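You operate a simulated robot arm through the tools that you are given. There is no shell and no other tool.

Carry out the task below with a simulated robot arm. There is one attempt and no reset: what you move stays moved.

Task
Set a snap on both dots of the green wallet.
Fine: Then lay it in the green tray; leave the press slide out and nothing under the ram.

It is judged by the outcome, as a careful person would: the job done as asked, and still so three seconds after it is handed in. It fails if anything else is knocked over, pushed out of place, dropped, spilled or broken.

Robot
A 7-joint arm with a two-finger parallel gripper, fixed in place. Base frame: the origin is at the foot of the arm, x ahead of it, y to its left, z up; the work surface is at about z = 0.8. Readings come in m, rad, newtons and seconds.
Its first joint turns from -2.897 to 2.897 rad. Payload 4.4 kg.
The tool frame sits at the grasp point between the pads (the TCP): z along the fingers, y along the line on which they close. The tips reach 0.023 m beyond it. The gripper opens to 0.094 m. The fingers are 0.038 m wide and 0.01 m thick; the gripper's body (0.054 by 0.096 m) begins 0.039 m behind the TCP.
Orientation is that of the tool frame in the base frame, as a unit quaternion [w, x, y, z]. With the fingers straight down and closing along the base's y, the tool's x points along the base's -x, its y along +y and its z along -z.

Tools
- The arm moves only by the tool servo_tool. Its argument "moves" is a list of rows, each an object of numbers (a shift or turn left out is 0, a gripper value left out holds the last): "jaw": the closure in counts, from 0 (fully open) to 255 (shut); "x", "y", "z": the shift along the base's x, y, z in mm; "wx", "wy", "wz": the turn, a rotation vector about the base's x, y, z in rad. In form: [{"jaw": .., "x": .., "y": .., "z": .., "wx": .., "wy": .., "wz": ..}, ...]. A call has 1 to 20 rows; each row shifts and turns the commanded pose from where the row before left it. Each row takes 0.2 s and may step no farther than 0.05 m and 0.15 rad from the row before; otherwise, or with a gripper value out of range, the whole call is refused. Where a pose cannot be reached the arm comes as near as it can. A force on the tool above 90 N (or 10 N above the force at the start of the call, whichever is more), or a blocked arm, ends the call early, and 0.2 s more pass. The fingers move at their own pace (about 0.072 m/s each) and stop on an object; they squeeze with about 24 N. The grip force told is the motor's: it shows also when the fingers shut on nothing. Time passes only in rows, and 0.2 s behind the last, so rows that do not move let the fingers close. The reply holds the time, the measured pose of the TCP, the force on the tool along the base axes, the opening and the grip force, in the units named above and with some noise, with the torque about the TCP (base axes, N m) and any sound that the robot's microphone picked up.
- Cameras (640 x 400 px; columns grow to the right, rows downward): "scene" is fixed at [0.2225, 0.649, 1.3772]; the picture's right is [-0.38, -0.92, 0.00], its down [-0.28, 0.12, -0.95] and it looks along [0.88, -0.36, -0.30] (base axes); focal length 272 px, centre (320, 200). "wrist" rides on the gripper at [0.086, 0.016, -0.074] in the tool frame; the picture's right is [-0.18, 0.98, 0.00], its down [-0.58, -0.11, -0.81] and it looks along [-0.79, -0.15, 0.59] (tool axes); focal length 243 px, centre (320, 200). There is no depth. A picture from a camera that has moved, and an enlarged one, comes with that camera's place and axes in the base frame and with its lens.
- get_image(camera): a new picture of that camera. No time passes.
- zoom(camera, box): a new picture of the part [left, top, right, bottom] of that camera's present view, enlarged. No time passes.
- finish_job(): hands the job in; it is judged then, once.

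Nothing tells you positions but the pictures and the camera data. Unless the task says otherwise, let go and move clear before handing in.

The tools are called after "Call:" by a JSON object that holds its "fn" and its "kwargs". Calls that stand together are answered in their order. servo_tool: Moves the arm, as the interface text tells. Its arguments: {"type":"object","properties":{"moves":{"type":"array","items":{"type":"object","properties":{"jaw":{"type":"number"},"x":{"type":"number"},"y":{"type":"number"},"z":{"type":"number"},"wx":{"type":"number"},"wy":{"type":"number"},"wz":{"type":"number"}}}}},"required":["moves"]} The other tools are called the same way: get_image (camera) takes a picture; zoom (camera, box) takes an enlarged picture of a part of a camera's view; finish_job () hands the job in.

At the start:

```text
time: 0.0
eef_pos: [0.8672, 0.1146, 1.3656]
tool_rot: [0.0, 0.0, 1.0, 0.0]
force: [0.1, 0.0, 0.4]
moment: [0.01, -0.04, 0.02]
finger_gap: 0.0939
grip_force: 0.0
```

scene: 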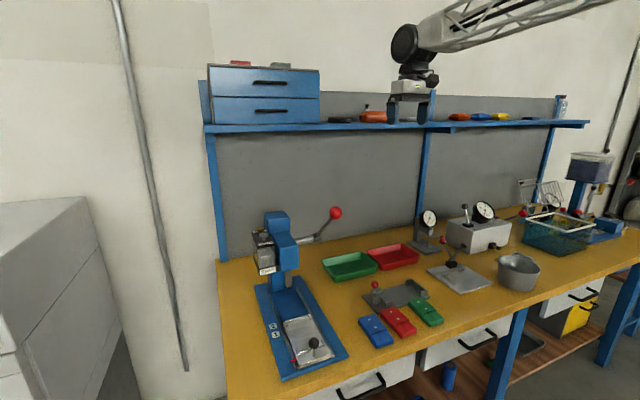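
wrist: 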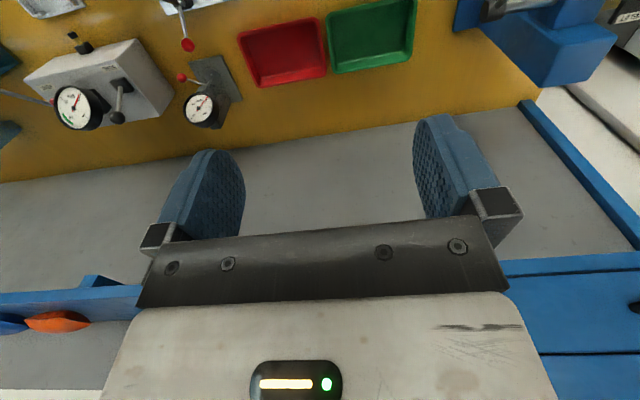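

I see a bench with a snap press on the left, green and red trays, three wallets (blue, red, green) and other items. I'll zoom in on the details first.

Call:
{"fn": "zoom", "kwargs": {"camera": "scene", "box": [230, 190, 360, 390]}}

Call:
{"fn": "zoom", "kwargs": {"camera": "scene", "box": [340, 260, 460, 350]}}

Call:
{"fn": "zoom", "kwargs": {"camera": "scene", "box": [240, 200, 360, 280]}}

Call:
{"fn": "zoom", "kwargs": {"camera": "scene", "box": [250, 280, 360, 385]}}

Call:
{"fn": "zoom", "kwargs": {"camera": "scene", "box": [380, 180, 560, 300]}}

```text
2.00 times, centred on (295, 290) of scene
camera zoom: at [0.2225, 0.649, 1.3772], right [-0.38, -0.92, 0.0], down [-0.28, 0.12, -0.95], along [0.88, -0.36, -0.3], focal length 545 px, centre (370, 20)
```

zoom: 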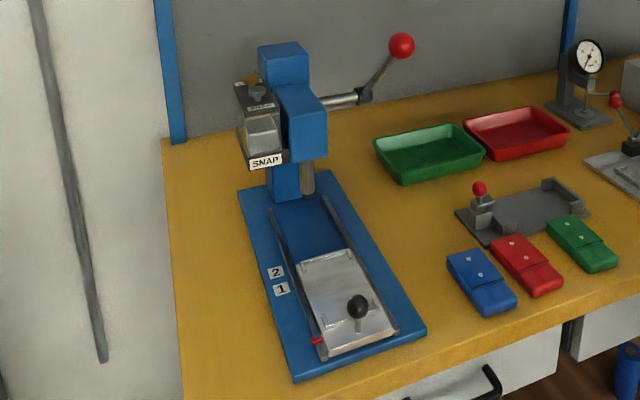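

```text
4.44 times, centred on (400, 305) of scene
camera zoom: at [0.2225, 0.649, 1.3772], right [-0.38, -0.92, 0.0], down [-0.28, 0.12, -0.95], along [0.88, -0.36, -0.3], focal length 1211 px, centre (-36, -267)
```

zoom: 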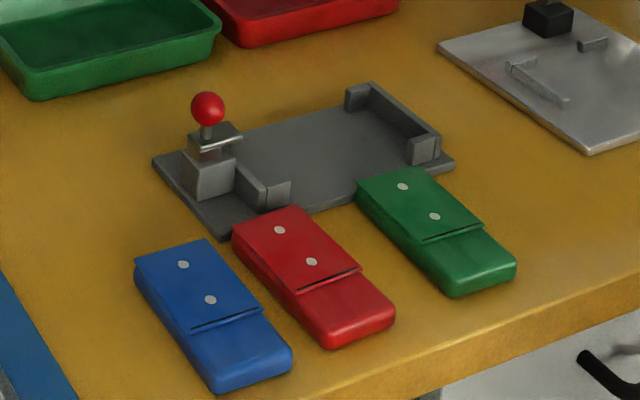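

```text
5.00 times, centred on (300, 240) of scene
camera zoom: at [0.2225, 0.649, 1.3772], right [-0.38, -0.92, 0.0], down [-0.28, 0.12, -0.95], along [0.88, -0.36, -0.3], focal length 1363 px, centre (420, 0)
```

zoom: 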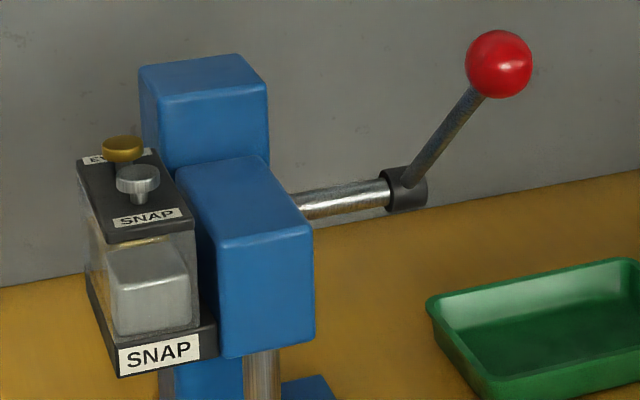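

```text
3.81 times, centred on (305, 332) of scene
camera zoom: at [0.2225, 0.649, 1.3772], right [-0.38, -0.92, 0.0], down [-0.28, 0.12, -0.95], along [0.88, -0.36, -0.3], focal length 1038 px, centre (377, -305)
```

zoom: 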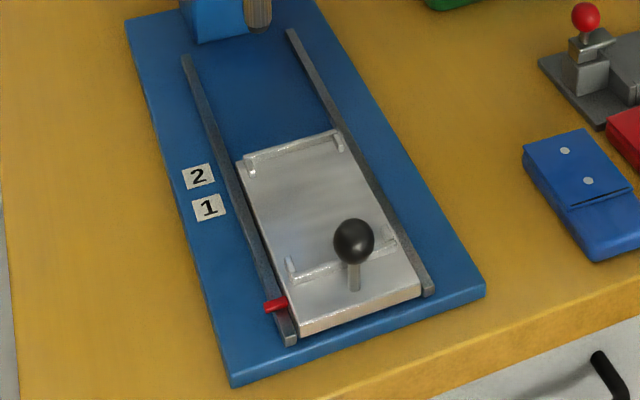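

```text
3.33 times, centred on (470, 240) of scene
camera zoom: at [0.2225, 0.649, 1.3772], right [-0.38, -0.92, 0.0], down [-0.28, 0.12, -0.95], along [0.88, -0.36, -0.3], focal length 908 px, centre (-180, 67)
```

zoom: 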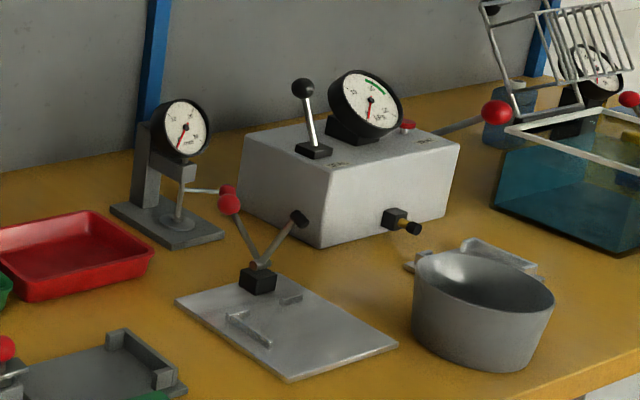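

The press seems to have a slide with stops 1 and 2, a red-ball lever and a snap/eyelet magazine. I'll back the arm off and look at the press with the wrist camera.

Call:
{"fn": "servo_tool", "kwargs": {"moves": [{"x": -45}, {"x": -45}, {"x": -45}, {"x": -45}, {"x": -45}, {"x": -42}, {"y": 40, "z": -27}, {"y": 40, "z": -27}, {"y": 40, "z": -27}, {"y": 40, "z": -27}, {"y": 40, "z": -27}, {"y": 40, "z": -27}, {"y": 40, "z": -27}, {"y": 35, "z": -27}, {}, {}]}}

Call:
{"fn": "get_image", "kwargs": {"camera": "wrist"}}

Call:
{"fn": "get_image", "kwargs": {"camera": "scene"}}

```text
time: 3.4
eef_pos: [0.5994, 0.4308, 1.1503]
tool_rot: [0.0, 0.0, 1.0, 0.0]
force: [0.1, -0.8, -0.2]
moment: [-0.02, 0.0, 0.0]
finger_gap: 0.0942
grip_force: 0.1
```

```text
taken
camera wrist: at [0.5116, 0.4463, 1.2238], right [0.18, 0.98, 0.0], down [0.58, -0.11, 0.81], along [0.79, -0.15, -0.59], focal length 243 px, centre (320, 200)
```

wrist: 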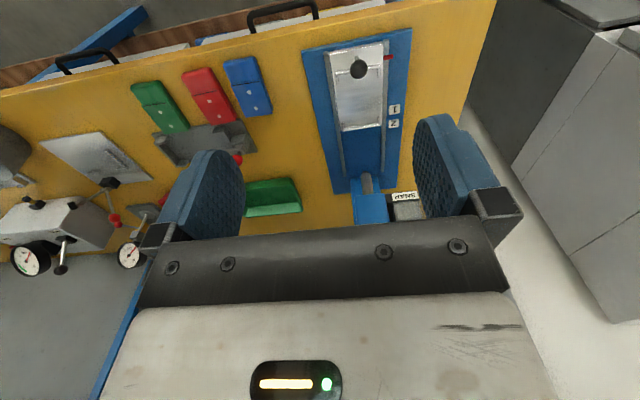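

```text
taken
```

scene: 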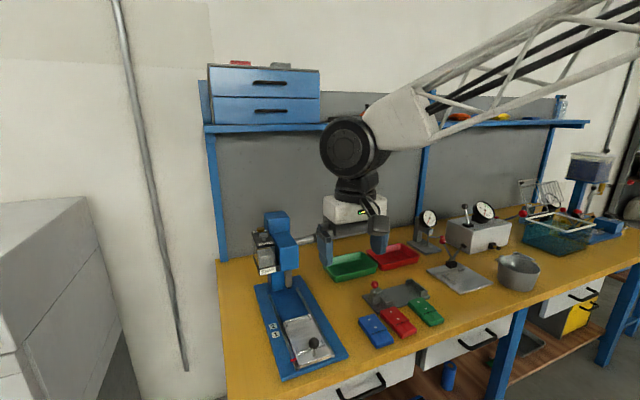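

The wrist view is inverted but useful. I'll zoom in on the slide and wallets here.

Call:
{"fn": "zoom", "kwargs": {"camera": "wrist", "box": [290, 20, 430, 230]}}

Call:
{"fn": "zoom", "kwargs": {"camera": "wrist", "box": [110, 40, 300, 230]}}

```text
1.90 times, centred on (360, 125) of wrist
camera zoom: at [0.5116, 0.4463, 1.2238], right [0.18, 0.98, 0.0], down [0.58, -0.11, 0.81], along [0.79, -0.15, -0.59], focal length 462 px, centre (244, 343)
```

zoom: 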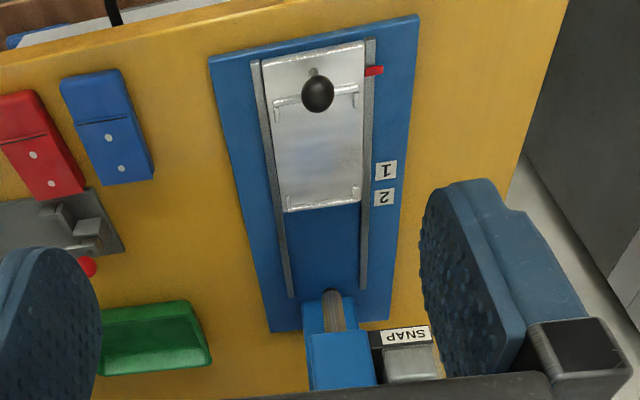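

```text
2.11 times, centred on (205, 135) of wrist
camera zoom: at [0.5116, 0.4463, 1.2238], right [0.18, 0.98, 0.0], down [0.58, -0.11, 0.81], along [0.79, -0.15, -0.59], focal length 511 px, centre (562, 337)
```

zoom: 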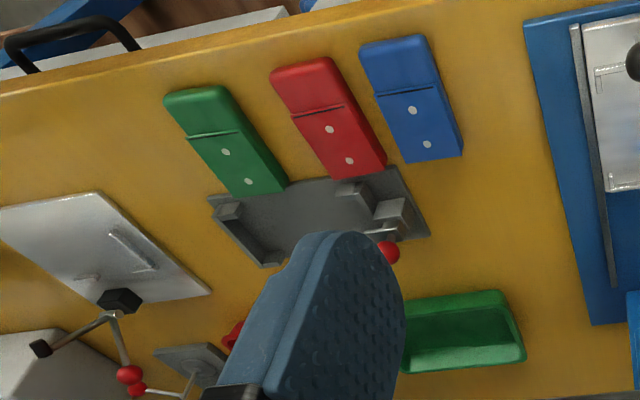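

Next I'll pitch the tool up and raise it, so the camera looks at the press head and magazine.

Call:
{"fn": "servo_tool", "kwargs": {"moves": [{"wy": -0.13, "z": 40, "y": 20}, {"wy": -0.13, "z": 40, "y": 20}, {"wy": -0.13, "z": 40, "y": 20}, {"y": 20}, {}]}}

Call:
{"fn": "get_image", "kwargs": {"camera": "wrist"}}

```text
time: 4.6
eef_pos: [0.6017, 0.5099, 1.2667]
tool_rot: [0.194, 0.0, 0.981, 0.0]
force: [0.5, -0.2, 0.0]
moment: [-0.01, 0.01, 0.01]
finger_gap: 0.0941
grip_force: 0.1
```

```text
taken
camera wrist: at [0.4912, 0.5255, 1.3026], right [0.17, 0.98, 0.07], down [0.23, -0.11, 0.97], along [0.96, -0.15, -0.25], focal length 243 px, centre (320, 200)
```

wrist: 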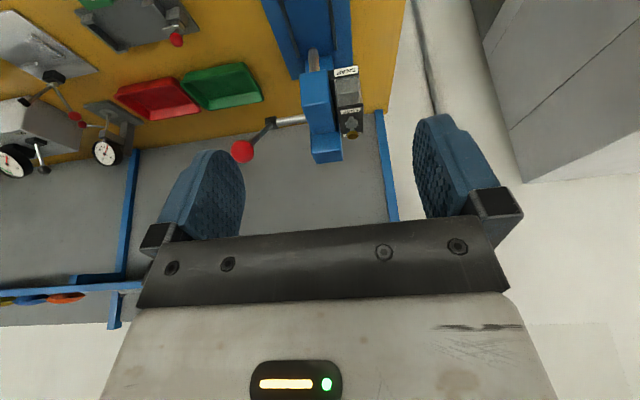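

Call:
{"fn": "zoom", "kwargs": {"camera": "wrist", "box": [290, 40, 390, 170]}}

Call:
{"fn": "zoom", "kwargs": {"camera": "wrist", "box": [220, 30, 390, 170]}}

Call:
{"fn": "zoom", "kwargs": {"camera": "wrist", "box": [60, 0, 280, 130]}}

```text
3.08 times, centred on (340, 105) of wrist
camera zoom: at [0.4912, 0.5255, 1.3026], right [0.17, 0.98, 0.07], down [0.23, -0.11, 0.97], along [0.96, -0.15, -0.25], focal length 746 px, centre (258, 492)
```

zoom: 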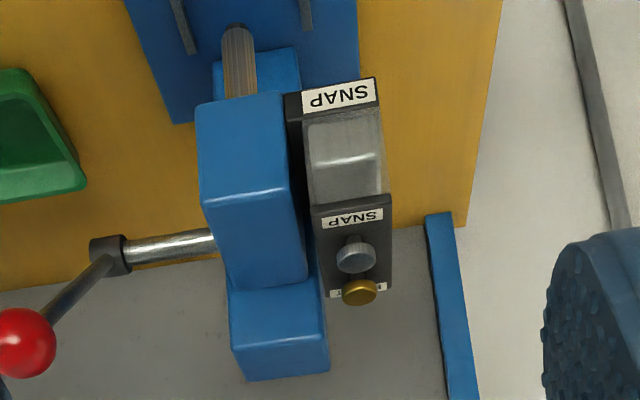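

```text
2.86 times, centred on (305, 100) of wrist
camera zoom: at [0.4912, 0.5255, 1.3026], right [0.17, 0.98, 0.07], down [0.23, -0.11, 0.97], along [0.96, -0.15, -0.25], focal length 693 px, centre (363, 486)
```

zoom: 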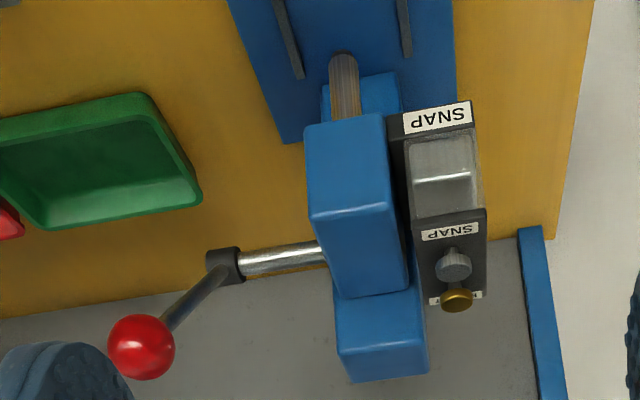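

```text
2.91 times, centred on (170, 65) of wrist
camera zoom: at [0.4912, 0.5255, 1.3026], right [0.17, 0.98, 0.07], down [0.23, -0.11, 0.97], along [0.96, -0.15, -0.25], focal length 706 px, centre (756, 593)
```

zoom: 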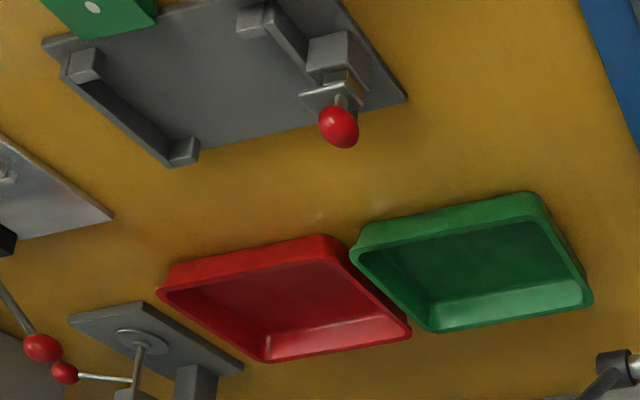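

Call:
{"fn": "zoom", "kwargs": {"camera": "scene", "box": [248, 225, 292, 280]}}

Call:
{"fn": "zoom", "kwargs": {"camera": "wrist", "box": [325, 60, 370, 145]}}

```text
7.27 times, centred on (270, 252) of scene
camera zoom: at [0.2225, 0.649, 1.3772], right [-0.38, -0.92, 0.0], down [-0.28, 0.12, -0.95], along [0.88, -0.36, -0.3], focal length 1982 px, centre (684, -182)
```

zoom: 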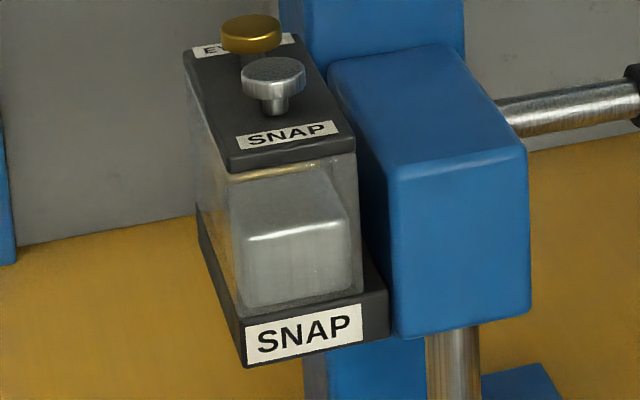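

```text
4.71 times, centred on (348, 102) of wrist
camera zoom: at [0.4912, 0.5255, 1.3026], right [0.17, 0.98, 0.07], down [0.23, -0.11, 0.97], along [0.96, -0.15, -0.25], focal length 1142 px, centre (191, 659)
```

zoom: 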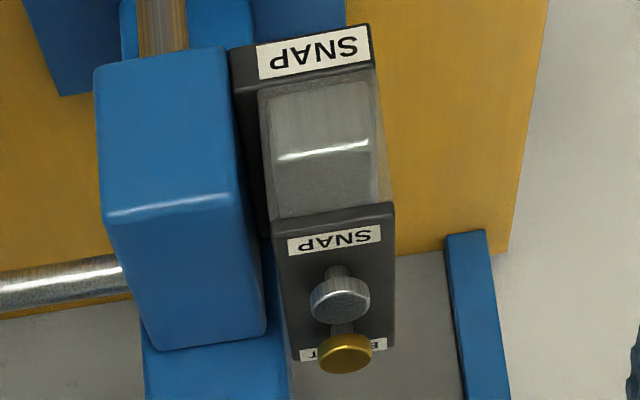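

Front label reads SNAP, so the magazine looks set for snaps. I'll check that again after the first stroke. Now I'll level the tool and move over to the green wallet for a close look.

Call:
{"fn": "servo_tool", "kwargs": {"moves": [{"wy": 0.13, "y": -41, "z": -10}, {"wy": 0.13, "y": -41, "z": -10}, {"wy": 0.13, "y": -41, "z": -10}, {"y": -41, "z": -10}, {"y": -41, "z": -10}, {"y": -41, "z": -20}, {"y": -41, "z": -20}, {"y": -41, "z": -20}, {"y": -41, "z": -20}, {"y": -45, "z": -20}, {"x": 40, "z": -20}, {"x": 30, "z": -20}, {}, {}]}}

Call:
{"fn": "get_image", "kwargs": {"camera": "wrist"}}

Call:
{"fn": "get_image", "kwargs": {"camera": "scene"}}

```text
time: 7.6
eef_pos: [0.6714, 0.0945, 1.0773]
tool_rot: [-0.001, 0.0, 1.0, 0.0]
force: [1.1, 0.5, 0.6]
moment: [0.0, 0.02, 0.01]
finger_gap: 0.0941
grip_force: 0.0
```

```text
taken
camera wrist: at [0.5826, 0.1103, 1.1519], right [0.18, 0.98, 0.0], down [0.58, -0.11, 0.81], along [0.79, -0.15, -0.59], focal length 243 px, centre (320, 200)
```

wrist: 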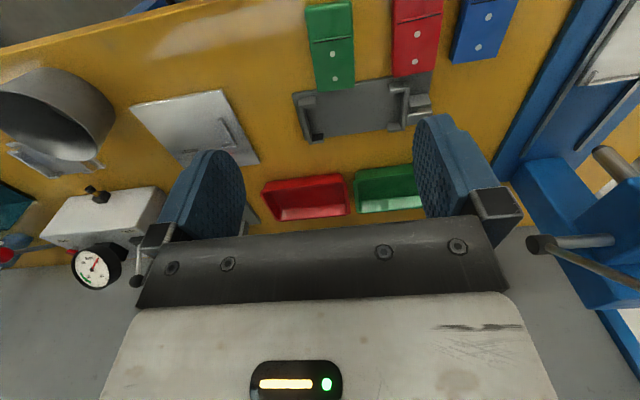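

```text
taken
```

scene: 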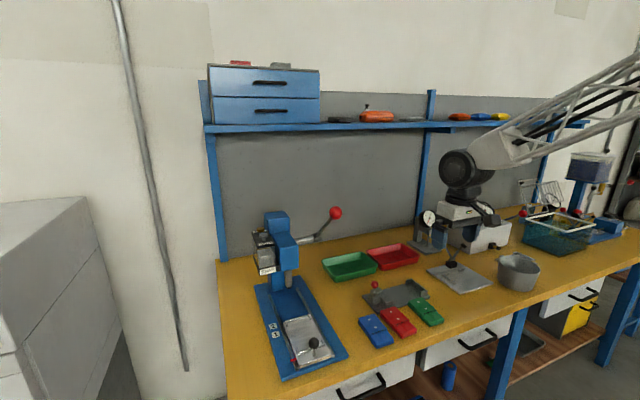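

Call:
{"fn": "zoom", "kwargs": {"camera": "wrist", "box": [280, 0, 530, 150]}}

Call:
{"fn": "zoom", "kwargs": {"camera": "wrist", "box": [250, 70, 450, 220]}}

```text
2.56 times, centred on (405, 75) of wrist
camera zoom: at [0.5826, 0.1103, 1.1519], right [0.18, 0.98, 0.0], down [0.58, -0.11, 0.81], along [0.79, -0.15, -0.59], focal length 621 px, centre (102, 520)
```

zoom: 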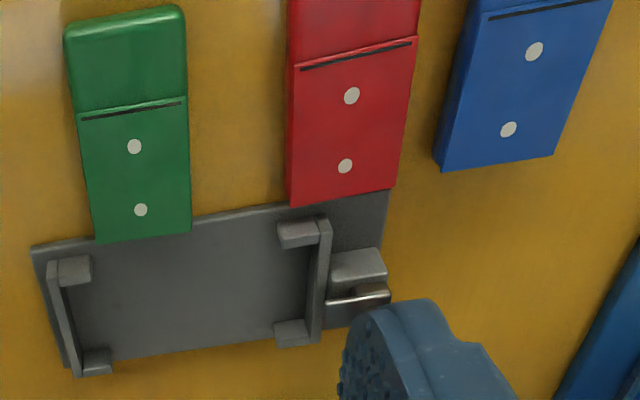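

```text
2.67 times, centred on (350, 145) of wrist
camera zoom: at [0.5826, 0.1103, 1.1519], right [0.18, 0.98, 0.0], down [0.58, -0.11, 0.81], along [0.79, -0.15, -0.59], focal length 647 px, centre (240, 347)
```

zoom: 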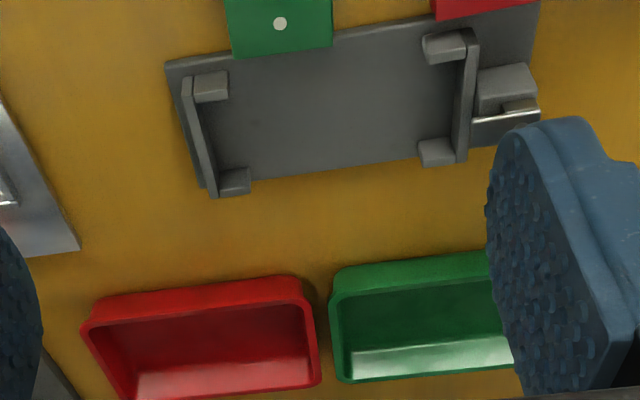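

The green wallet runs along x at about x 0.67–0.77, y≈0.1, dots toward +x. I'll move above it at moderate height and check alignment.

Call:
{"fn": "servo_tool", "kwargs": {"moves": [{"x": 26, "y": 2, "z": -40}, {"x": 25, "y": 2, "z": -40}, {"z": -40}, {"z": -40}, {"z": -20}, {}, {}]}}

Call:
{"fn": "get_image", "kwargs": {"camera": "wrist"}}

Call:
{"fn": "zoom", "kwargs": {"camera": "scene", "box": [340, 230, 500, 340]}}

```text
time: 9.2
eef_pos: [0.7214, 0.0997, 0.9013]
tool_rot: [0.0, 0.0, 1.0, 0.0]
force: [0.4, 1.3, -0.5]
moment: [-0.01, -0.01, 0.03]
finger_gap: 0.0943
grip_force: 0.2
```

```text
taken
camera wrist: at [0.6338, 0.1154, 0.9755], right [0.18, 0.98, 0.0], down [0.58, -0.11, 0.81], along [0.79, -0.15, -0.59], focal length 243 px, centre (320, 200)
```

wrist: 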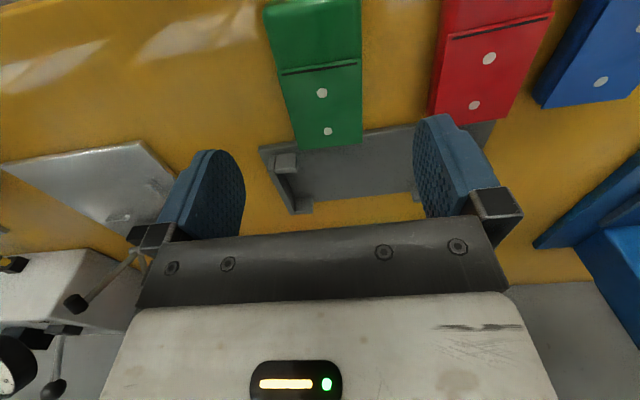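

```text
3.64 times, centred on (420, 285) of scene
camera zoom: at [0.2225, 0.649, 1.3772], right [-0.38, -0.92, 0.0], down [-0.28, 0.12, -0.95], along [0.88, -0.36, -0.3], focal length 991 px, centre (-44, -109)
```

zoom: 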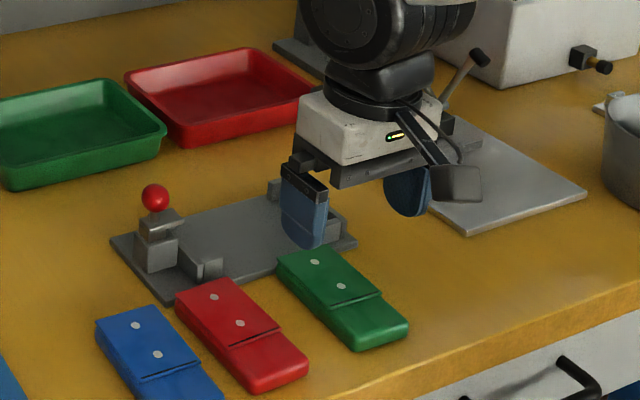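

The wallet is centred at about (0.721, 0.101). Descending and gripping.

Call:
{"fn": "servo_tool", "kwargs": {"moves": [{"z": -25, "y": 1}, {"z": -25}, {"z": -15}, {"z": -8}, {}, {"jaw": 255}, {"jaw": 255}, {"jaw": 255}, {"jaw": 255}, {"jaw": 255}]}}

Call:
{"fn": "get_image", "kwargs": {"camera": "wrist"}}

Call:
{"fn": "zoom", "kwargs": {"camera": "scene", "box": [340, 230, 500, 340]}}

```text
time: 11.4
eef_pos: [0.7213, 0.0999, 0.8286]
tool_rot: [0.0, 0.0, 1.0, 0.0]
force: [-0.9, 0.2, 0.4]
moment: [0.0, -0.01, 0.02]
finger_gap: 0.0552
grip_force: 23.8
```

```text
taken
camera wrist: at [0.6333, 0.1168, 0.9031], right [0.18, 0.98, 0.0], down [0.58, -0.11, 0.81], along [0.79, -0.15, -0.59], focal length 243 px, centre (320, 200)
```

wrist: 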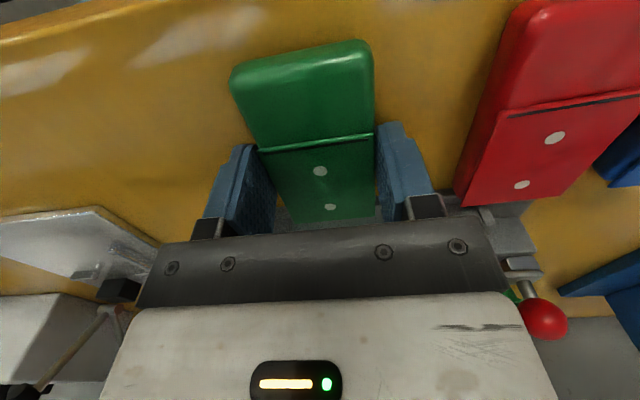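

```text
3.64 times, centred on (420, 285) of scene
camera zoom: at [0.2225, 0.649, 1.3772], right [-0.38, -0.92, 0.0], down [-0.28, 0.12, -0.95], along [0.88, -0.36, -0.3], focal length 991 px, centre (-44, -109)
```

zoom: 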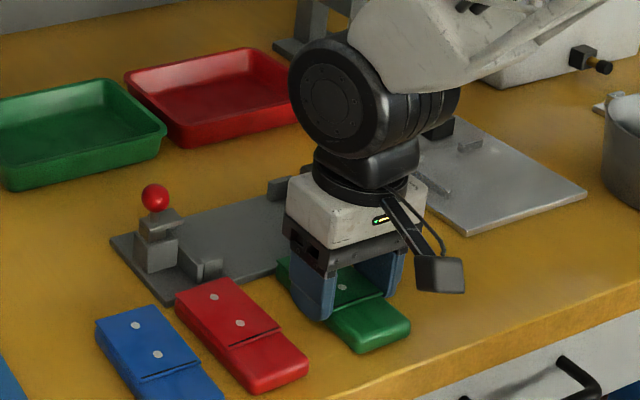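

Gripped (55 mm wide). I'll lift it straight up, back off and carry it toward the press, watching for the lever.

Call:
{"fn": "servo_tool", "kwargs": {"moves": [{"z": 15}, {"z": 30}, {"z": 40}, {"z": 45}, {"z": 40, "x": -20}, {"x": -40, "y": 20}, {"x": -40, "y": 30}, {"y": 45}, {"y": 45}, {"y": 45}, {"y": 45}, {"y": 45}, {"y": 45}, {"y": 20}, {}, {}]}}

Call:
{"fn": "get_image", "kwargs": {"camera": "wrist"}}

Call:
{"fn": "get_image", "kwargs": {"camera": "scene"}}

```text
time: 14.8
eef_pos: [0.6213, 0.4388, 1.0015]
tool_rot: [0.0, -0.001, 1.0, -0.001]
force: [-0.6, 0.5, 0.0]
moment: [0.0, -0.02, -0.02]
finger_gap: 0.0551
grip_force: 24.3
```

```text
taken
camera wrist: at [0.5326, 0.4557, 1.0755], right [0.18, 0.98, 0.0], down [0.58, -0.11, 0.81], along [0.79, -0.15, -0.59], focal length 243 px, centre (320, 200)
```

wrist: 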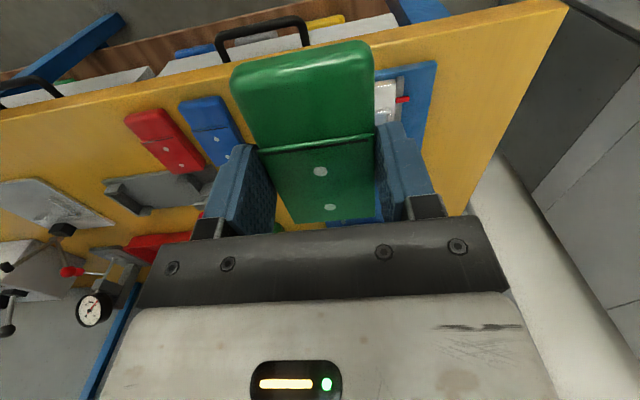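

```text
taken
```

scene: 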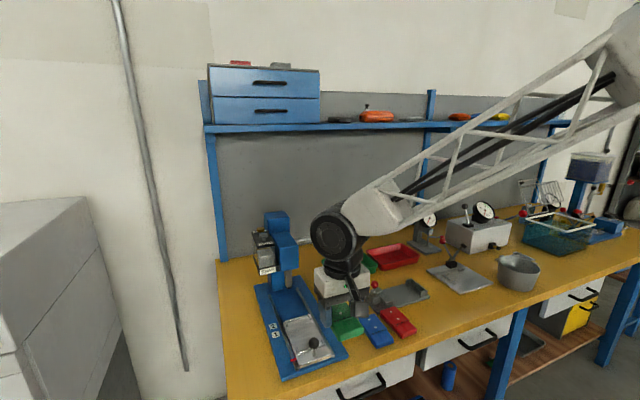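

Call:
{"fn": "servo_tool", "kwargs": {"moves": [{"y": 45}, {"y": 45}, {"y": 45}, {"y": 40, "x": 20}, {"x": 20}, {}, {}]}}

Call:
{"fn": "get_image", "kwargs": {"camera": "wrist"}}

Call:
{"fn": "zoom", "kwargs": {"camera": "wrist", "box": [80, 0, 300, 220]}}

Call:
{"fn": "get_image", "kwargs": {"camera": "scene"}}

```text
time: 16.4
eef_pos: [0.6632, 0.6156, 0.9962]
tool_rot: [0.001, 0.001, 1.0, 0.0]
force: [0.3, -0.5, -0.2]
moment: [-0.01, -0.01, 0.02]
finger_gap: 0.055
grip_force: 24.4
```

```text
taken
camera wrist: at [0.5748, 0.6317, 1.0707], right [0.18, 0.98, 0.0], down [0.58, -0.11, 0.81], along [0.79, -0.15, -0.59], focal length 243 px, centre (320, 200)
```

wrist: 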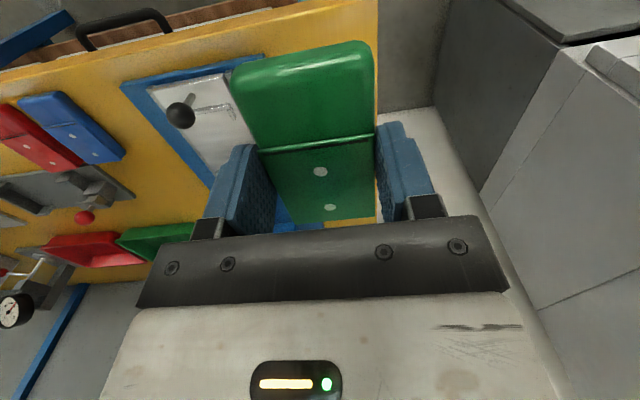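

```text
1.82 times, centred on (190, 110) of wrist
camera zoom: at [0.5748, 0.6317, 1.0707], right [0.18, 0.98, 0.0], down [0.58, -0.11, 0.81], along [0.79, -0.15, -0.59], focal length 441 px, centre (556, 364)
```

zoom: 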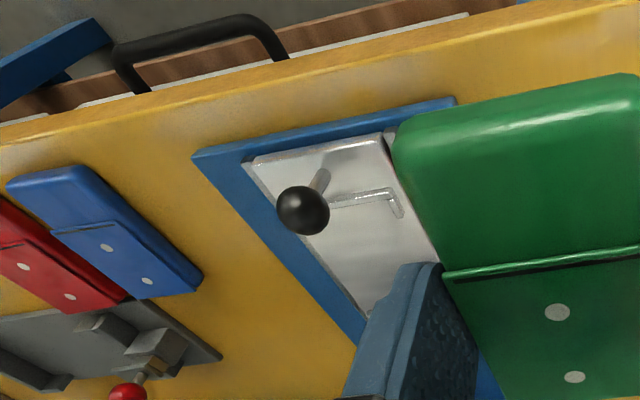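

```text
taken
```

scene: 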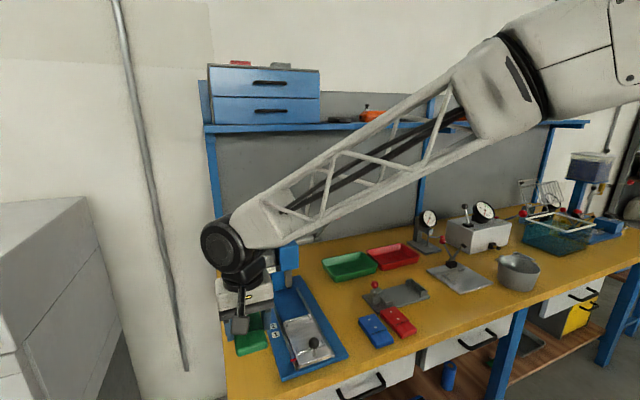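

Call:
{"fn": "servo_tool", "kwargs": {"moves": [{"y": 40, "z": 30}, {"y": 30, "x": 10, "z": 30}, {"wz": -0.1}, {"wz": -0.1}, {}, {}]}}

Call:
{"fn": "get_image", "kwargs": {"camera": "wrist"}}

Call:
{"fn": "zoom", "kwargs": {"camera": "wrist", "box": [80, 0, 260, 180]}}

```text
time: 17.8
eef_pos: [0.6715, 0.6867, 1.0572]
tool_rot: [0.0, 0.1, 0.995, 0.001]
force: [0.0, 0.6, -0.9]
moment: [-0.01, 0.0, -0.01]
finger_gap: 0.0552
grip_force: 24.2
```

```text
taken
camera wrist: at [0.5884, 0.7198, 1.1313], right [0.38, 0.93, 0.0], down [0.55, -0.22, 0.81], along [0.75, -0.3, -0.59], focal length 243 px, centre (320, 200)
```

wrist: 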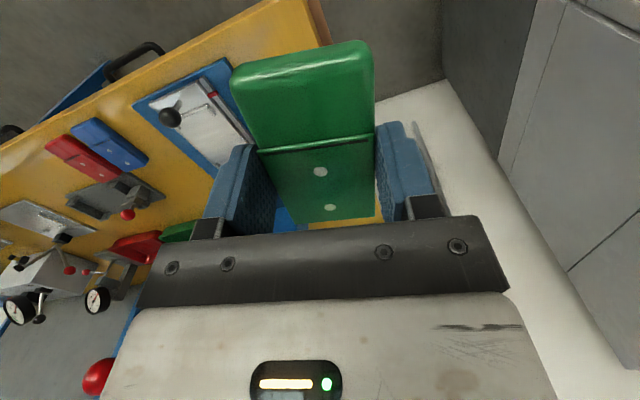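

```text
2.22 times, centred on (170, 90) of wrist
camera zoom: at [0.5884, 0.7198, 1.1313], right [0.38, 0.93, 0.0], down [0.55, -0.22, 0.81], along [0.75, -0.3, -0.59], focal length 539 px, centre (653, 444)
```

zoom: 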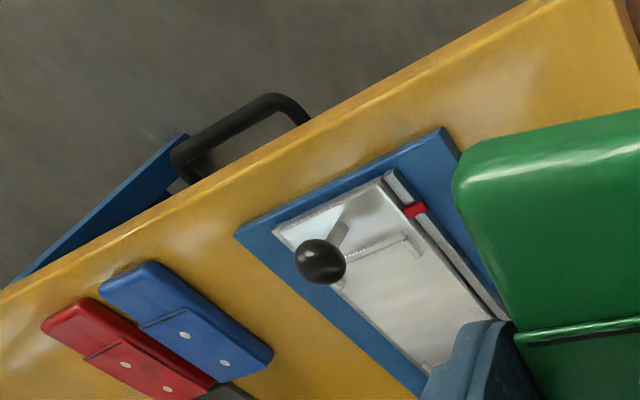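

I can see the slide well enough. Estimated slide centre is about (0.757, 0.471), with its top at z≈0.835. I'll bring the wallet above it and look again.

Call:
{"fn": "servo_tool", "kwargs": {"moves": [{"wz": 0.1, "x": -20, "y": -20}, {"wz": 0.1, "x": -20, "y": -40}, {"y": -45, "z": -20}, {"y": -45, "z": -20}, {"y": -45, "z": -20}, {"y": -20, "z": -20}, {"x": 30, "z": -15}, {"x": 40, "z": -10}, {"x": 40}, {"x": 16}, {}, {}]}}

Call:
{"fn": "get_image", "kwargs": {"camera": "wrist"}}

Call:
{"fn": "get_image", "kwargs": {"camera": "scene"}}

Call:
{"fn": "zoom", "kwargs": {"camera": "scene", "box": [240, 200, 370, 390]}}

```text
time: 20.4
eef_pos: [0.7568, 0.4725, 0.9497]
tool_rot: [0.0, 0.0, 1.0, 0.0]
force: [-0.4, 0.3, -1.6]
moment: [-0.01, 0.01, -0.02]
finger_gap: 0.0552
grip_force: 23.8
```

```text
taken
camera wrist: at [0.6693, 0.4888, 1.0243], right [0.18, 0.98, 0.0], down [0.58, -0.11, 0.81], along [0.79, -0.15, -0.59], focal length 243 px, centre (320, 200)
```

wrist: 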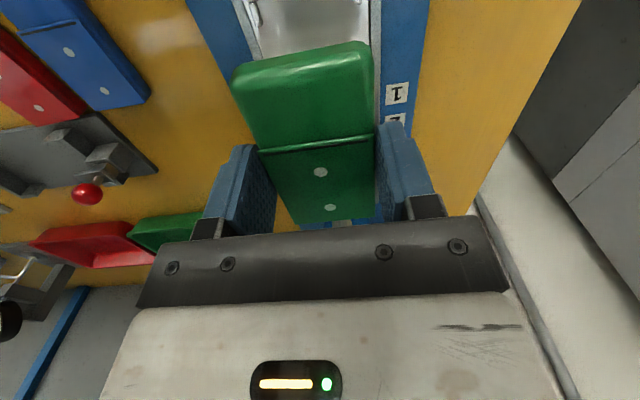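

```text
taken
```

scene: 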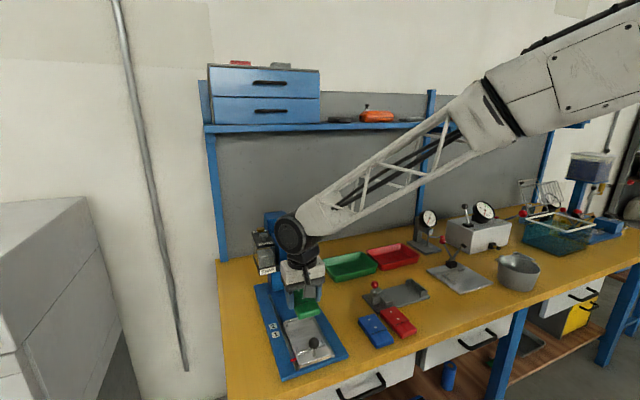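

```text
2.11 times, centred on (305, 295) of scene
camera zoom: at [0.2225, 0.649, 1.3772], right [-0.38, -0.92, 0.0], down [-0.28, 0.12, -0.95], along [0.88, -0.36, -0.3], focal length 574 px, centre (352, 0)
```

zoom: 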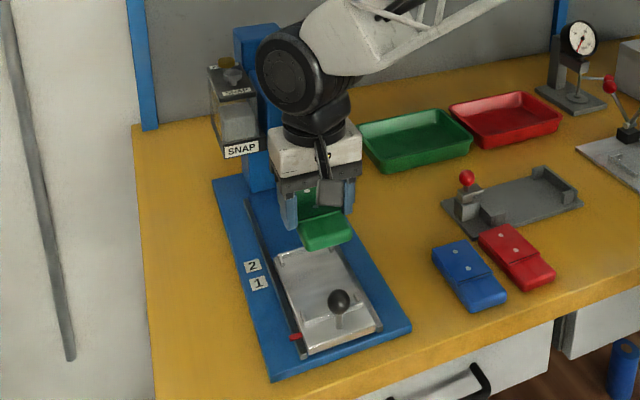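

Call:
{"fn": "zoom", "kwargs": {"camera": "wrist", "box": [200, 0, 420, 140]}}

```text
2.86 times, centred on (310, 70) of wrist
camera zoom: at [0.6693, 0.4888, 1.0243], right [0.18, 0.98, 0.0], down [0.58, -0.11, 0.81], along [0.79, -0.15, -0.59], focal length 693 px, centre (349, 571)
```

zoom: 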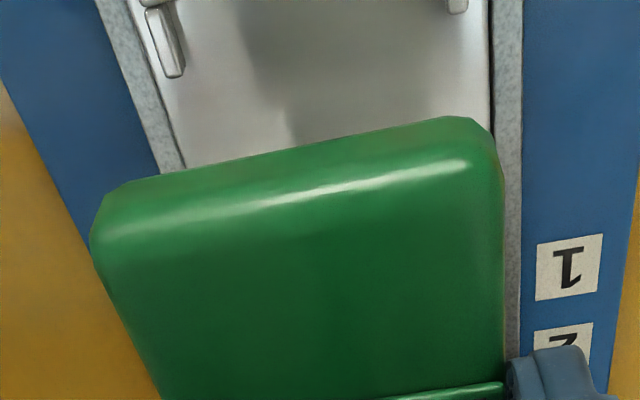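

Ear stops are centred at y≈0.471 with about 3 mm margin each side. I'll lower partway and check the end lugs.

Call:
{"fn": "servo_tool", "kwargs": {"moves": [{"z": -30, "y": -1.5, "x": 1}, {"z": -25}, {"z": -10}, {}, {}]}}

Call:
{"fn": "zoom", "kwargs": {"camera": "wrist", "box": [200, 0, 420, 140]}}

Call:
{"fn": "zoom", "kwargs": {"camera": "scene", "box": [260, 270, 350, 370]}}

```text
time: 21.6
eef_pos: [0.7579, 0.469, 0.8841]
tool_rot: [-0.001, 0.0, 1.0, 0.0]
force: [-0.6, -0.4, -0.7]
moment: [-0.02, -0.03, -0.01]
finger_gap: 0.0552
grip_force: 23.5
```

```text
2.86 times, centred on (310, 70) of wrist
camera zoom: at [0.6695, 0.4855, 0.9581], right [0.18, 0.98, 0.0], down [0.58, -0.11, 0.81], along [0.79, -0.15, -0.59], focal length 693 px, centre (349, 571)
```

zoom: 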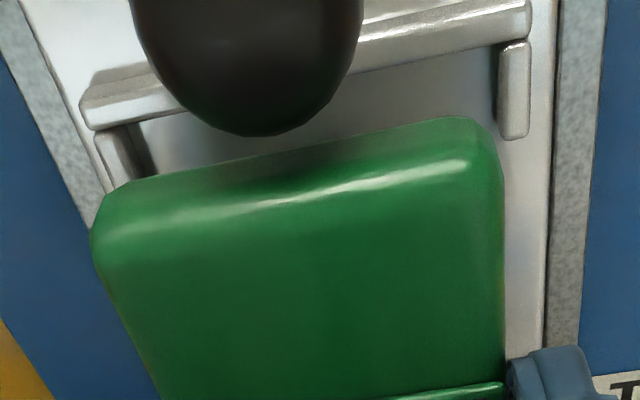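

```text
4.00 times, centred on (305, 320) of scene
camera zoom: at [0.2225, 0.649, 1.3772], right [-0.38, -0.92, 0.0], down [-0.28, 0.12, -0.95], along [0.88, -0.36, -0.3], focal length 1090 px, centre (380, -280)
```

zoom: 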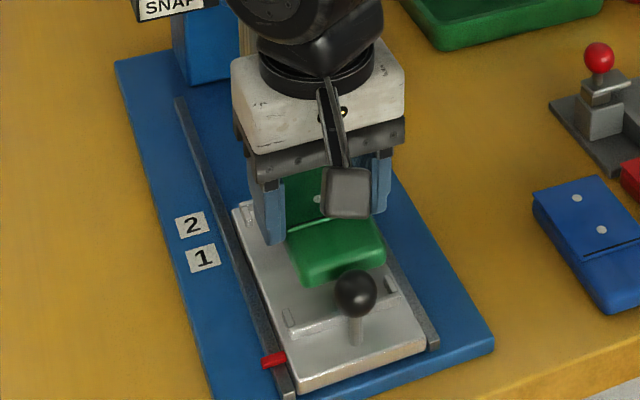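

The wallet needs about +2 mm in y and +1 mm in x. Adjusting and lowering gently.

Call:
{"fn": "servo_tool", "kwargs": {"moves": [{"x": 1, "y": 2, "z": -4}, {"z": -5}, {"z": -3}, {"z": -2}, {}]}}

Call:
{"fn": "zoom", "kwargs": {"camera": "wrist", "box": [200, 0, 420, 140]}}

Call:
{"fn": "zoom", "kwargs": {"camera": "scene", "box": [270, 290, 340, 360]}}

```text
time: 22.8
eef_pos: [0.7582, 0.4711, 0.8728]
tool_rot: [0.001, 0.0, 1.0, 0.0]
force: [0.3, 0.4, -0.2]
moment: [0.03, 0.01, -0.01]
finger_gap: 0.0549
grip_force: 24.4
```

```text
2.86 times, centred on (310, 70) of wrist
camera zoom: at [0.6707, 0.4876, 0.947], right [0.18, 0.98, 0.0], down [0.58, -0.11, 0.81], along [0.79, -0.15, -0.59], focal length 693 px, centre (349, 571)
```

zoom: 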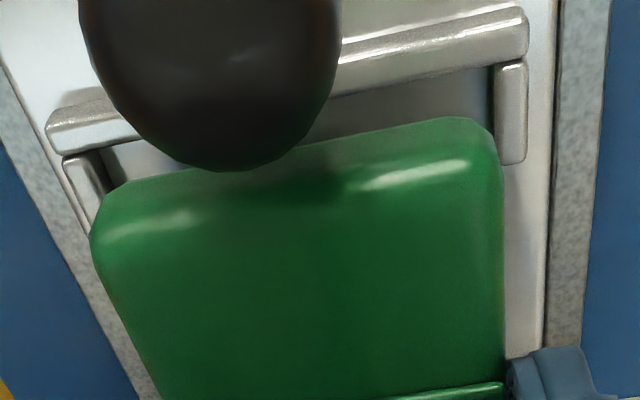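

```text
5.71 times, centred on (305, 325) of scene
camera zoom: at [0.2225, 0.649, 1.3772], right [-0.38, -0.92, 0.0], down [-0.28, 0.12, -0.95], along [0.88, -0.36, -0.3], focal length 1557 px, centre (406, -514)
```

zoom: 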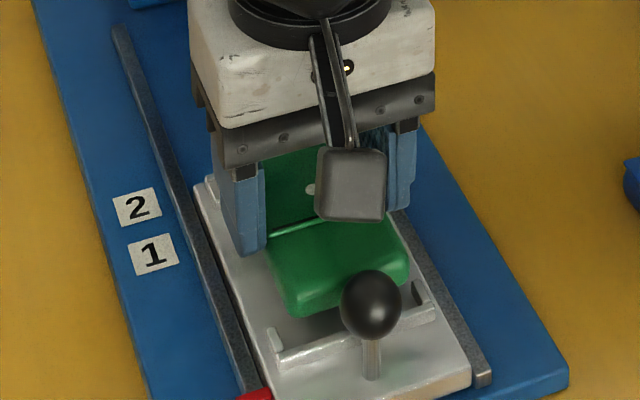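

Centred within the stops. Lowering the rest in small steps.

Call:
{"fn": "servo_tool", "kwargs": {"moves": [{"z": -3}, {"z": -3}, {"z": -2}, {}]}}

Call:
{"fn": "zoom", "kwargs": {"camera": "scene", "box": [270, 290, 340, 360]}}

Call:
{"fn": "zoom", "kwargs": {"camera": "wrist", "box": [200, 0, 420, 140]}}

```text
time: 23.8
eef_pos: [0.7596, 0.471, 0.8646]
tool_rot: [0.0, 0.0, 1.0, 0.0]
force: [-0.3, 0.2, -0.3]
moment: [-0.02, 0.03, 0.0]
finger_gap: 0.0553
grip_force: 24.1
```

```text
5.71 times, centred on (305, 325) of scene
camera zoom: at [0.2225, 0.649, 1.3772], right [-0.38, -0.92, 0.0], down [-0.28, 0.12, -0.95], along [0.88, -0.36, -0.3], focal length 1557 px, centre (406, -514)
```

zoom: 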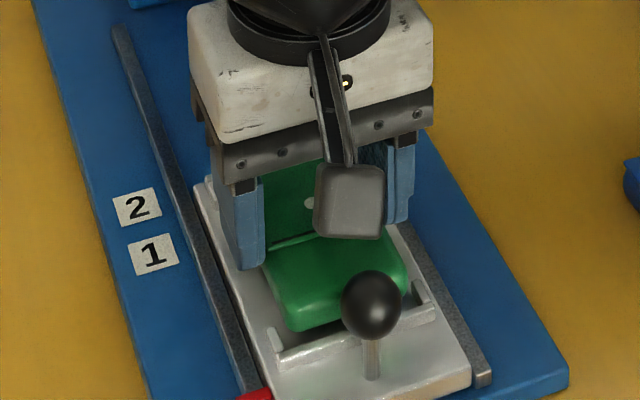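

```text
2.86 times, centred on (310, 70) of wrist
camera zoom: at [0.6716, 0.488, 0.939], right [0.18, 0.98, 0.0], down [0.58, -0.11, 0.81], along [0.79, -0.15, -0.59], focal length 693 px, centre (349, 571)
```

zoom: 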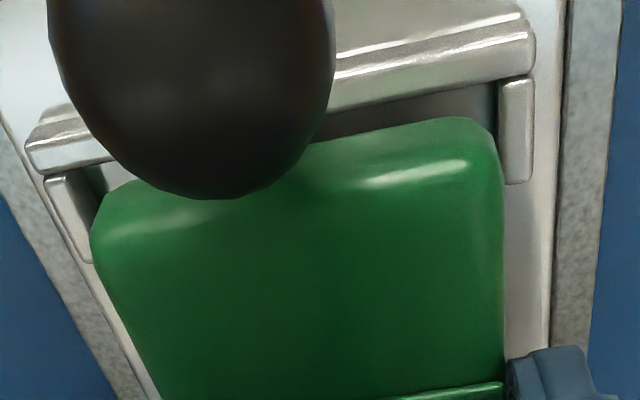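

Call:
{"fn": "servo_tool", "kwargs": {"moves": [{"z": -2}, {"z": -2}, {}]}}

Call:
{"fn": "servo_tool", "kwargs": {"moves": [{"z": -1.5}, {"z": -1.5}, {}]}}

Call:
{"fn": "zoom", "kwargs": {"camera": "scene", "box": [270, 290, 340, 360]}}

Call:
{"fn": "zoom", "kwargs": {"camera": "wrist", "box": [200, 0, 420, 140]}}

```text
time: 24.6
eef_pos: [0.7597, 0.4721, 0.8627]
tool_rot: [0.001, 0.0, 1.0, 0.0]
force: [1.0, -3.4, 12.3]
moment: [-0.09, 0.58, 0.07]
finger_gap: 0.0552
grip_force: 24.1
```

```text
time: 25.4
eef_pos: [0.7598, 0.472, 0.8569]
tool_rot: [0.0, 0.001, 1.0, 0.0]
force: [0.5, 5.1, 11.5]
moment: [0.14, 0.55, -0.21]
finger_gap: 0.0552
grip_force: 23.9
```

```text
5.71 times, centred on (305, 325) of scene
camera zoom: at [0.2225, 0.649, 1.3772], right [-0.38, -0.92, 0.0], down [-0.28, 0.12, -0.95], along [0.88, -0.36, -0.3], focal length 1557 px, centre (406, -514)
```

zoom: 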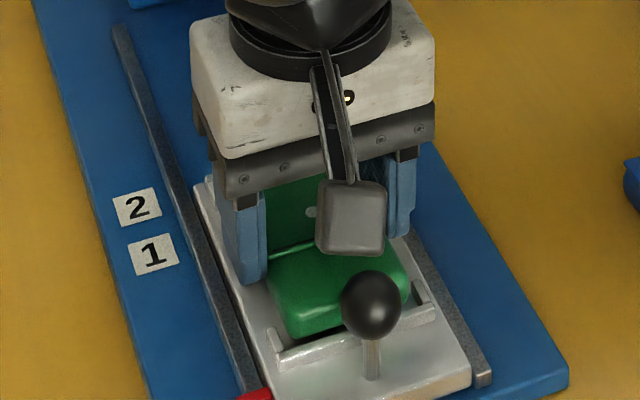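

```text
2.86 times, centred on (310, 70) of wrist
camera zoom: at [0.6711, 0.4874, 0.9316], right [0.18, 0.98, 0.0], down [0.58, -0.11, 0.81], along [0.79, -0.15, -0.59], focal length 693 px, centre (349, 571)
```

zoom: 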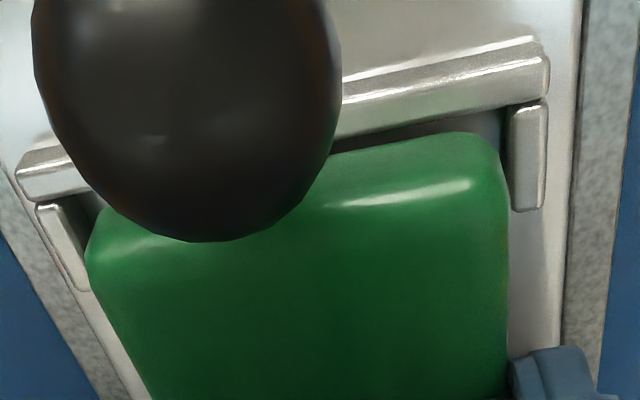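

There was contact at the wallet's near end, most likely on the near lug. I'll lift slightly, shift forward about 1.5 mm and check.

Call:
{"fn": "servo_tool", "kwargs": {"moves": [{"z": 5}, {"z": 5}, {"x": 1.5, "y": 0.5}, {}]}}

Call:
{"fn": "zoom", "kwargs": {"camera": "wrist", "box": [200, 0, 420, 140]}}

Call:
{"fn": "zoom", "kwargs": {"camera": "scene", "box": [270, 290, 340, 360]}}

```text
time: 26.4
eef_pos: [0.7596, 0.4716, 0.8682]
tool_rot: [0.0, 0.0, 1.0, 0.0]
force: [-0.1, 0.0, -0.6]
moment: [0.0, -0.02, 0.01]
finger_gap: 0.0549
grip_force: 23.7
```

```text
2.86 times, centred on (310, 70) of wrist
camera zoom: at [0.6721, 0.4878, 0.9424], right [0.18, 0.98, 0.0], down [0.58, -0.11, 0.81], along [0.79, -0.15, -0.59], focal length 693 px, centre (349, 571)
```

zoom: 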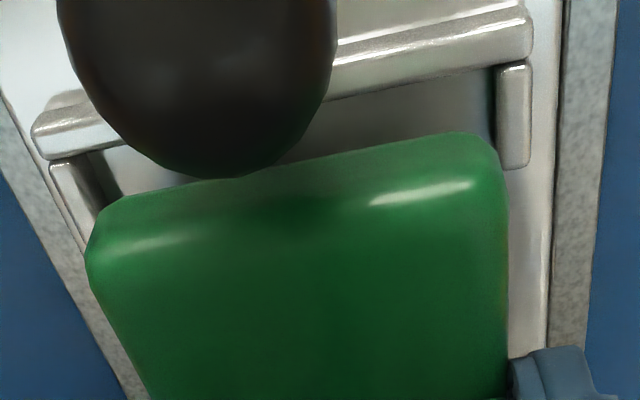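

```text
5.71 times, centred on (305, 325) of scene
camera zoom: at [0.2225, 0.649, 1.3772], right [-0.38, -0.92, 0.0], down [-0.28, 0.12, -0.95], along [0.88, -0.36, -0.3], focal length 1557 px, centre (406, -514)
```

zoom: 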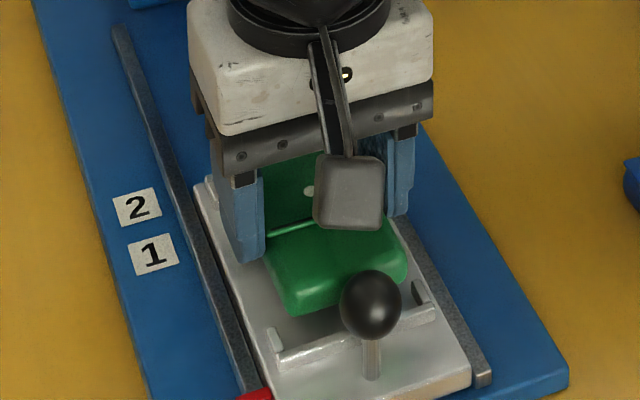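

Call:
{"fn": "servo_tool", "kwargs": {"moves": [{"y": -0.7, "x": 0.5, "z": -2}, {"z": -3}, {"z": -2}, {}]}}

Call:
{"fn": "servo_tool", "kwargs": {"moves": [{"z": -2}, {"z": -1}, {}]}}

Call:
{"fn": "zoom", "kwargs": {"camera": "wrist", "box": [200, 0, 420, 140]}}

Call:
{"fn": "zoom", "kwargs": {"camera": "scene", "box": [270, 290, 340, 360]}}

```text
time: 27.4
eef_pos: [0.7603, 0.47, 0.8626]
tool_rot: [0.0, 0.0, 1.0, 0.0]
force: [0.3, -0.4, -0.6]
moment: [-0.01, -0.03, -0.03]
finger_gap: 0.0553
grip_force: 23.9
```

```text
time: 28.2
eef_pos: [0.7616, 0.4722, 0.8575]
tool_rot: [0.0, 0.0, 1.0, 0.0]
force: [0.2, 0.8, -0.5]
moment: [0.02, -0.01, -0.01]
finger_gap: 0.0551
grip_force: 24.1
```

```text
2.86 times, centred on (310, 70) of wrist
camera zoom: at [0.6731, 0.4871, 0.9317], right [0.18, 0.98, 0.0], down [0.58, -0.11, 0.81], along [0.79, -0.15, -0.59], focal length 693 px, centre (349, 571)
```

zoom: 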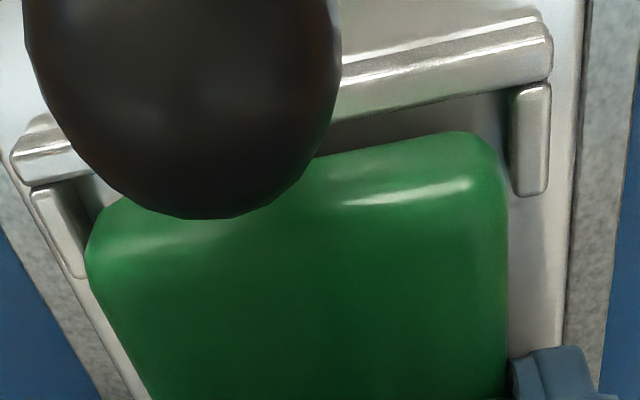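

```text
5.71 times, centred on (305, 325) of scene
camera zoom: at [0.2225, 0.649, 1.3772], right [-0.38, -0.92, 0.0], down [-0.28, 0.12, -0.95], along [0.88, -0.36, -0.3], focal length 1557 px, centre (406, -514)
```

zoom: 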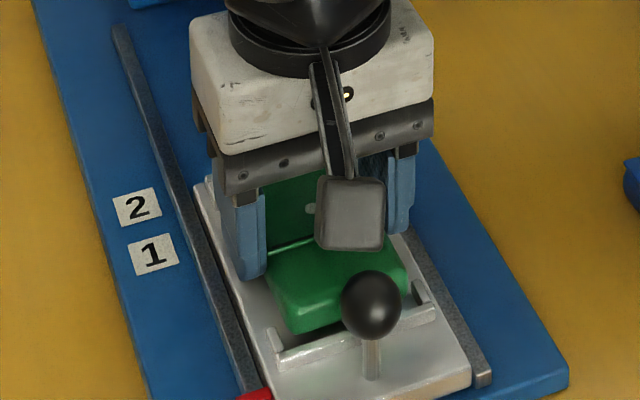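

No contact at the height where it touched before, so it's inside the stops. Continuing down.

Call:
{"fn": "servo_tool", "kwargs": {"moves": [{"z": -1.5}, {"z": -1.5}, {}]}}

Call:
{"fn": "servo_tool", "kwargs": {"moves": [{"z": -1.5}, {}]}}

Call:
{"fn": "zoom", "kwargs": {"camera": "wrist", "box": [200, 0, 420, 140]}}

Call:
{"fn": "zoom", "kwargs": {"camera": "scene", "box": [270, 290, 340, 360]}}

```text
time: 29.0
eef_pos: [0.7612, 0.4728, 0.857]
tool_rot: [0.0, 0.0, 1.0, 0.0]
force: [-0.5, 0.4, -1.7]
moment: [0.01, -0.02, 0.03]
finger_gap: 0.0551
grip_force: 23.3
```

```text
time: 29.6
eef_pos: [0.7601, 0.4714, 0.8547]
tool_rot: [0.0, 0.0, 1.0, 0.0]
force: [0.0, 3.5, 10.7]
moment: [0.04, -0.6, 0.13]
finger_gap: 0.0551
grip_force: 23.9
```

```text
2.86 times, centred on (310, 70) of wrist
camera zoom: at [0.6733, 0.4873, 0.929], right [0.18, 0.98, 0.0], down [0.58, -0.11, 0.81], along [0.79, -0.15, -0.59], focal length 693 px, centre (349, 571)
```

zoom: 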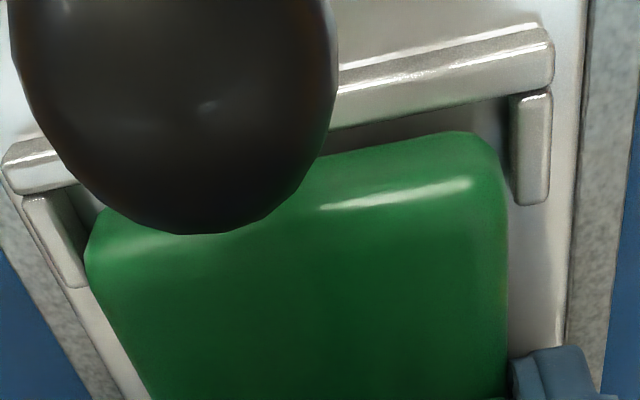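

```text
5.71 times, centred on (305, 325) of scene
camera zoom: at [0.2225, 0.649, 1.3772], right [-0.38, -0.92, 0.0], down [-0.28, 0.12, -0.95], along [0.88, -0.36, -0.3], focal length 1557 px, centre (406, -514)
```

zoom: 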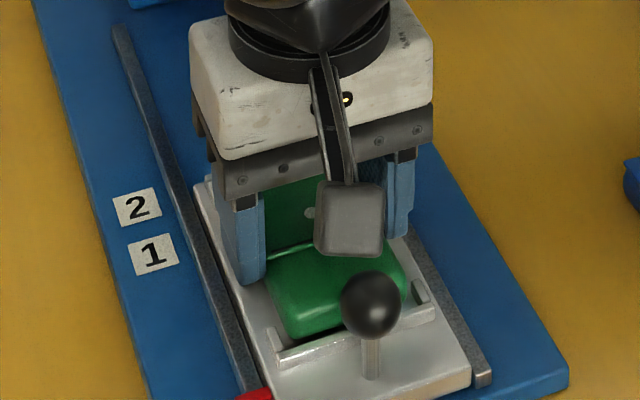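

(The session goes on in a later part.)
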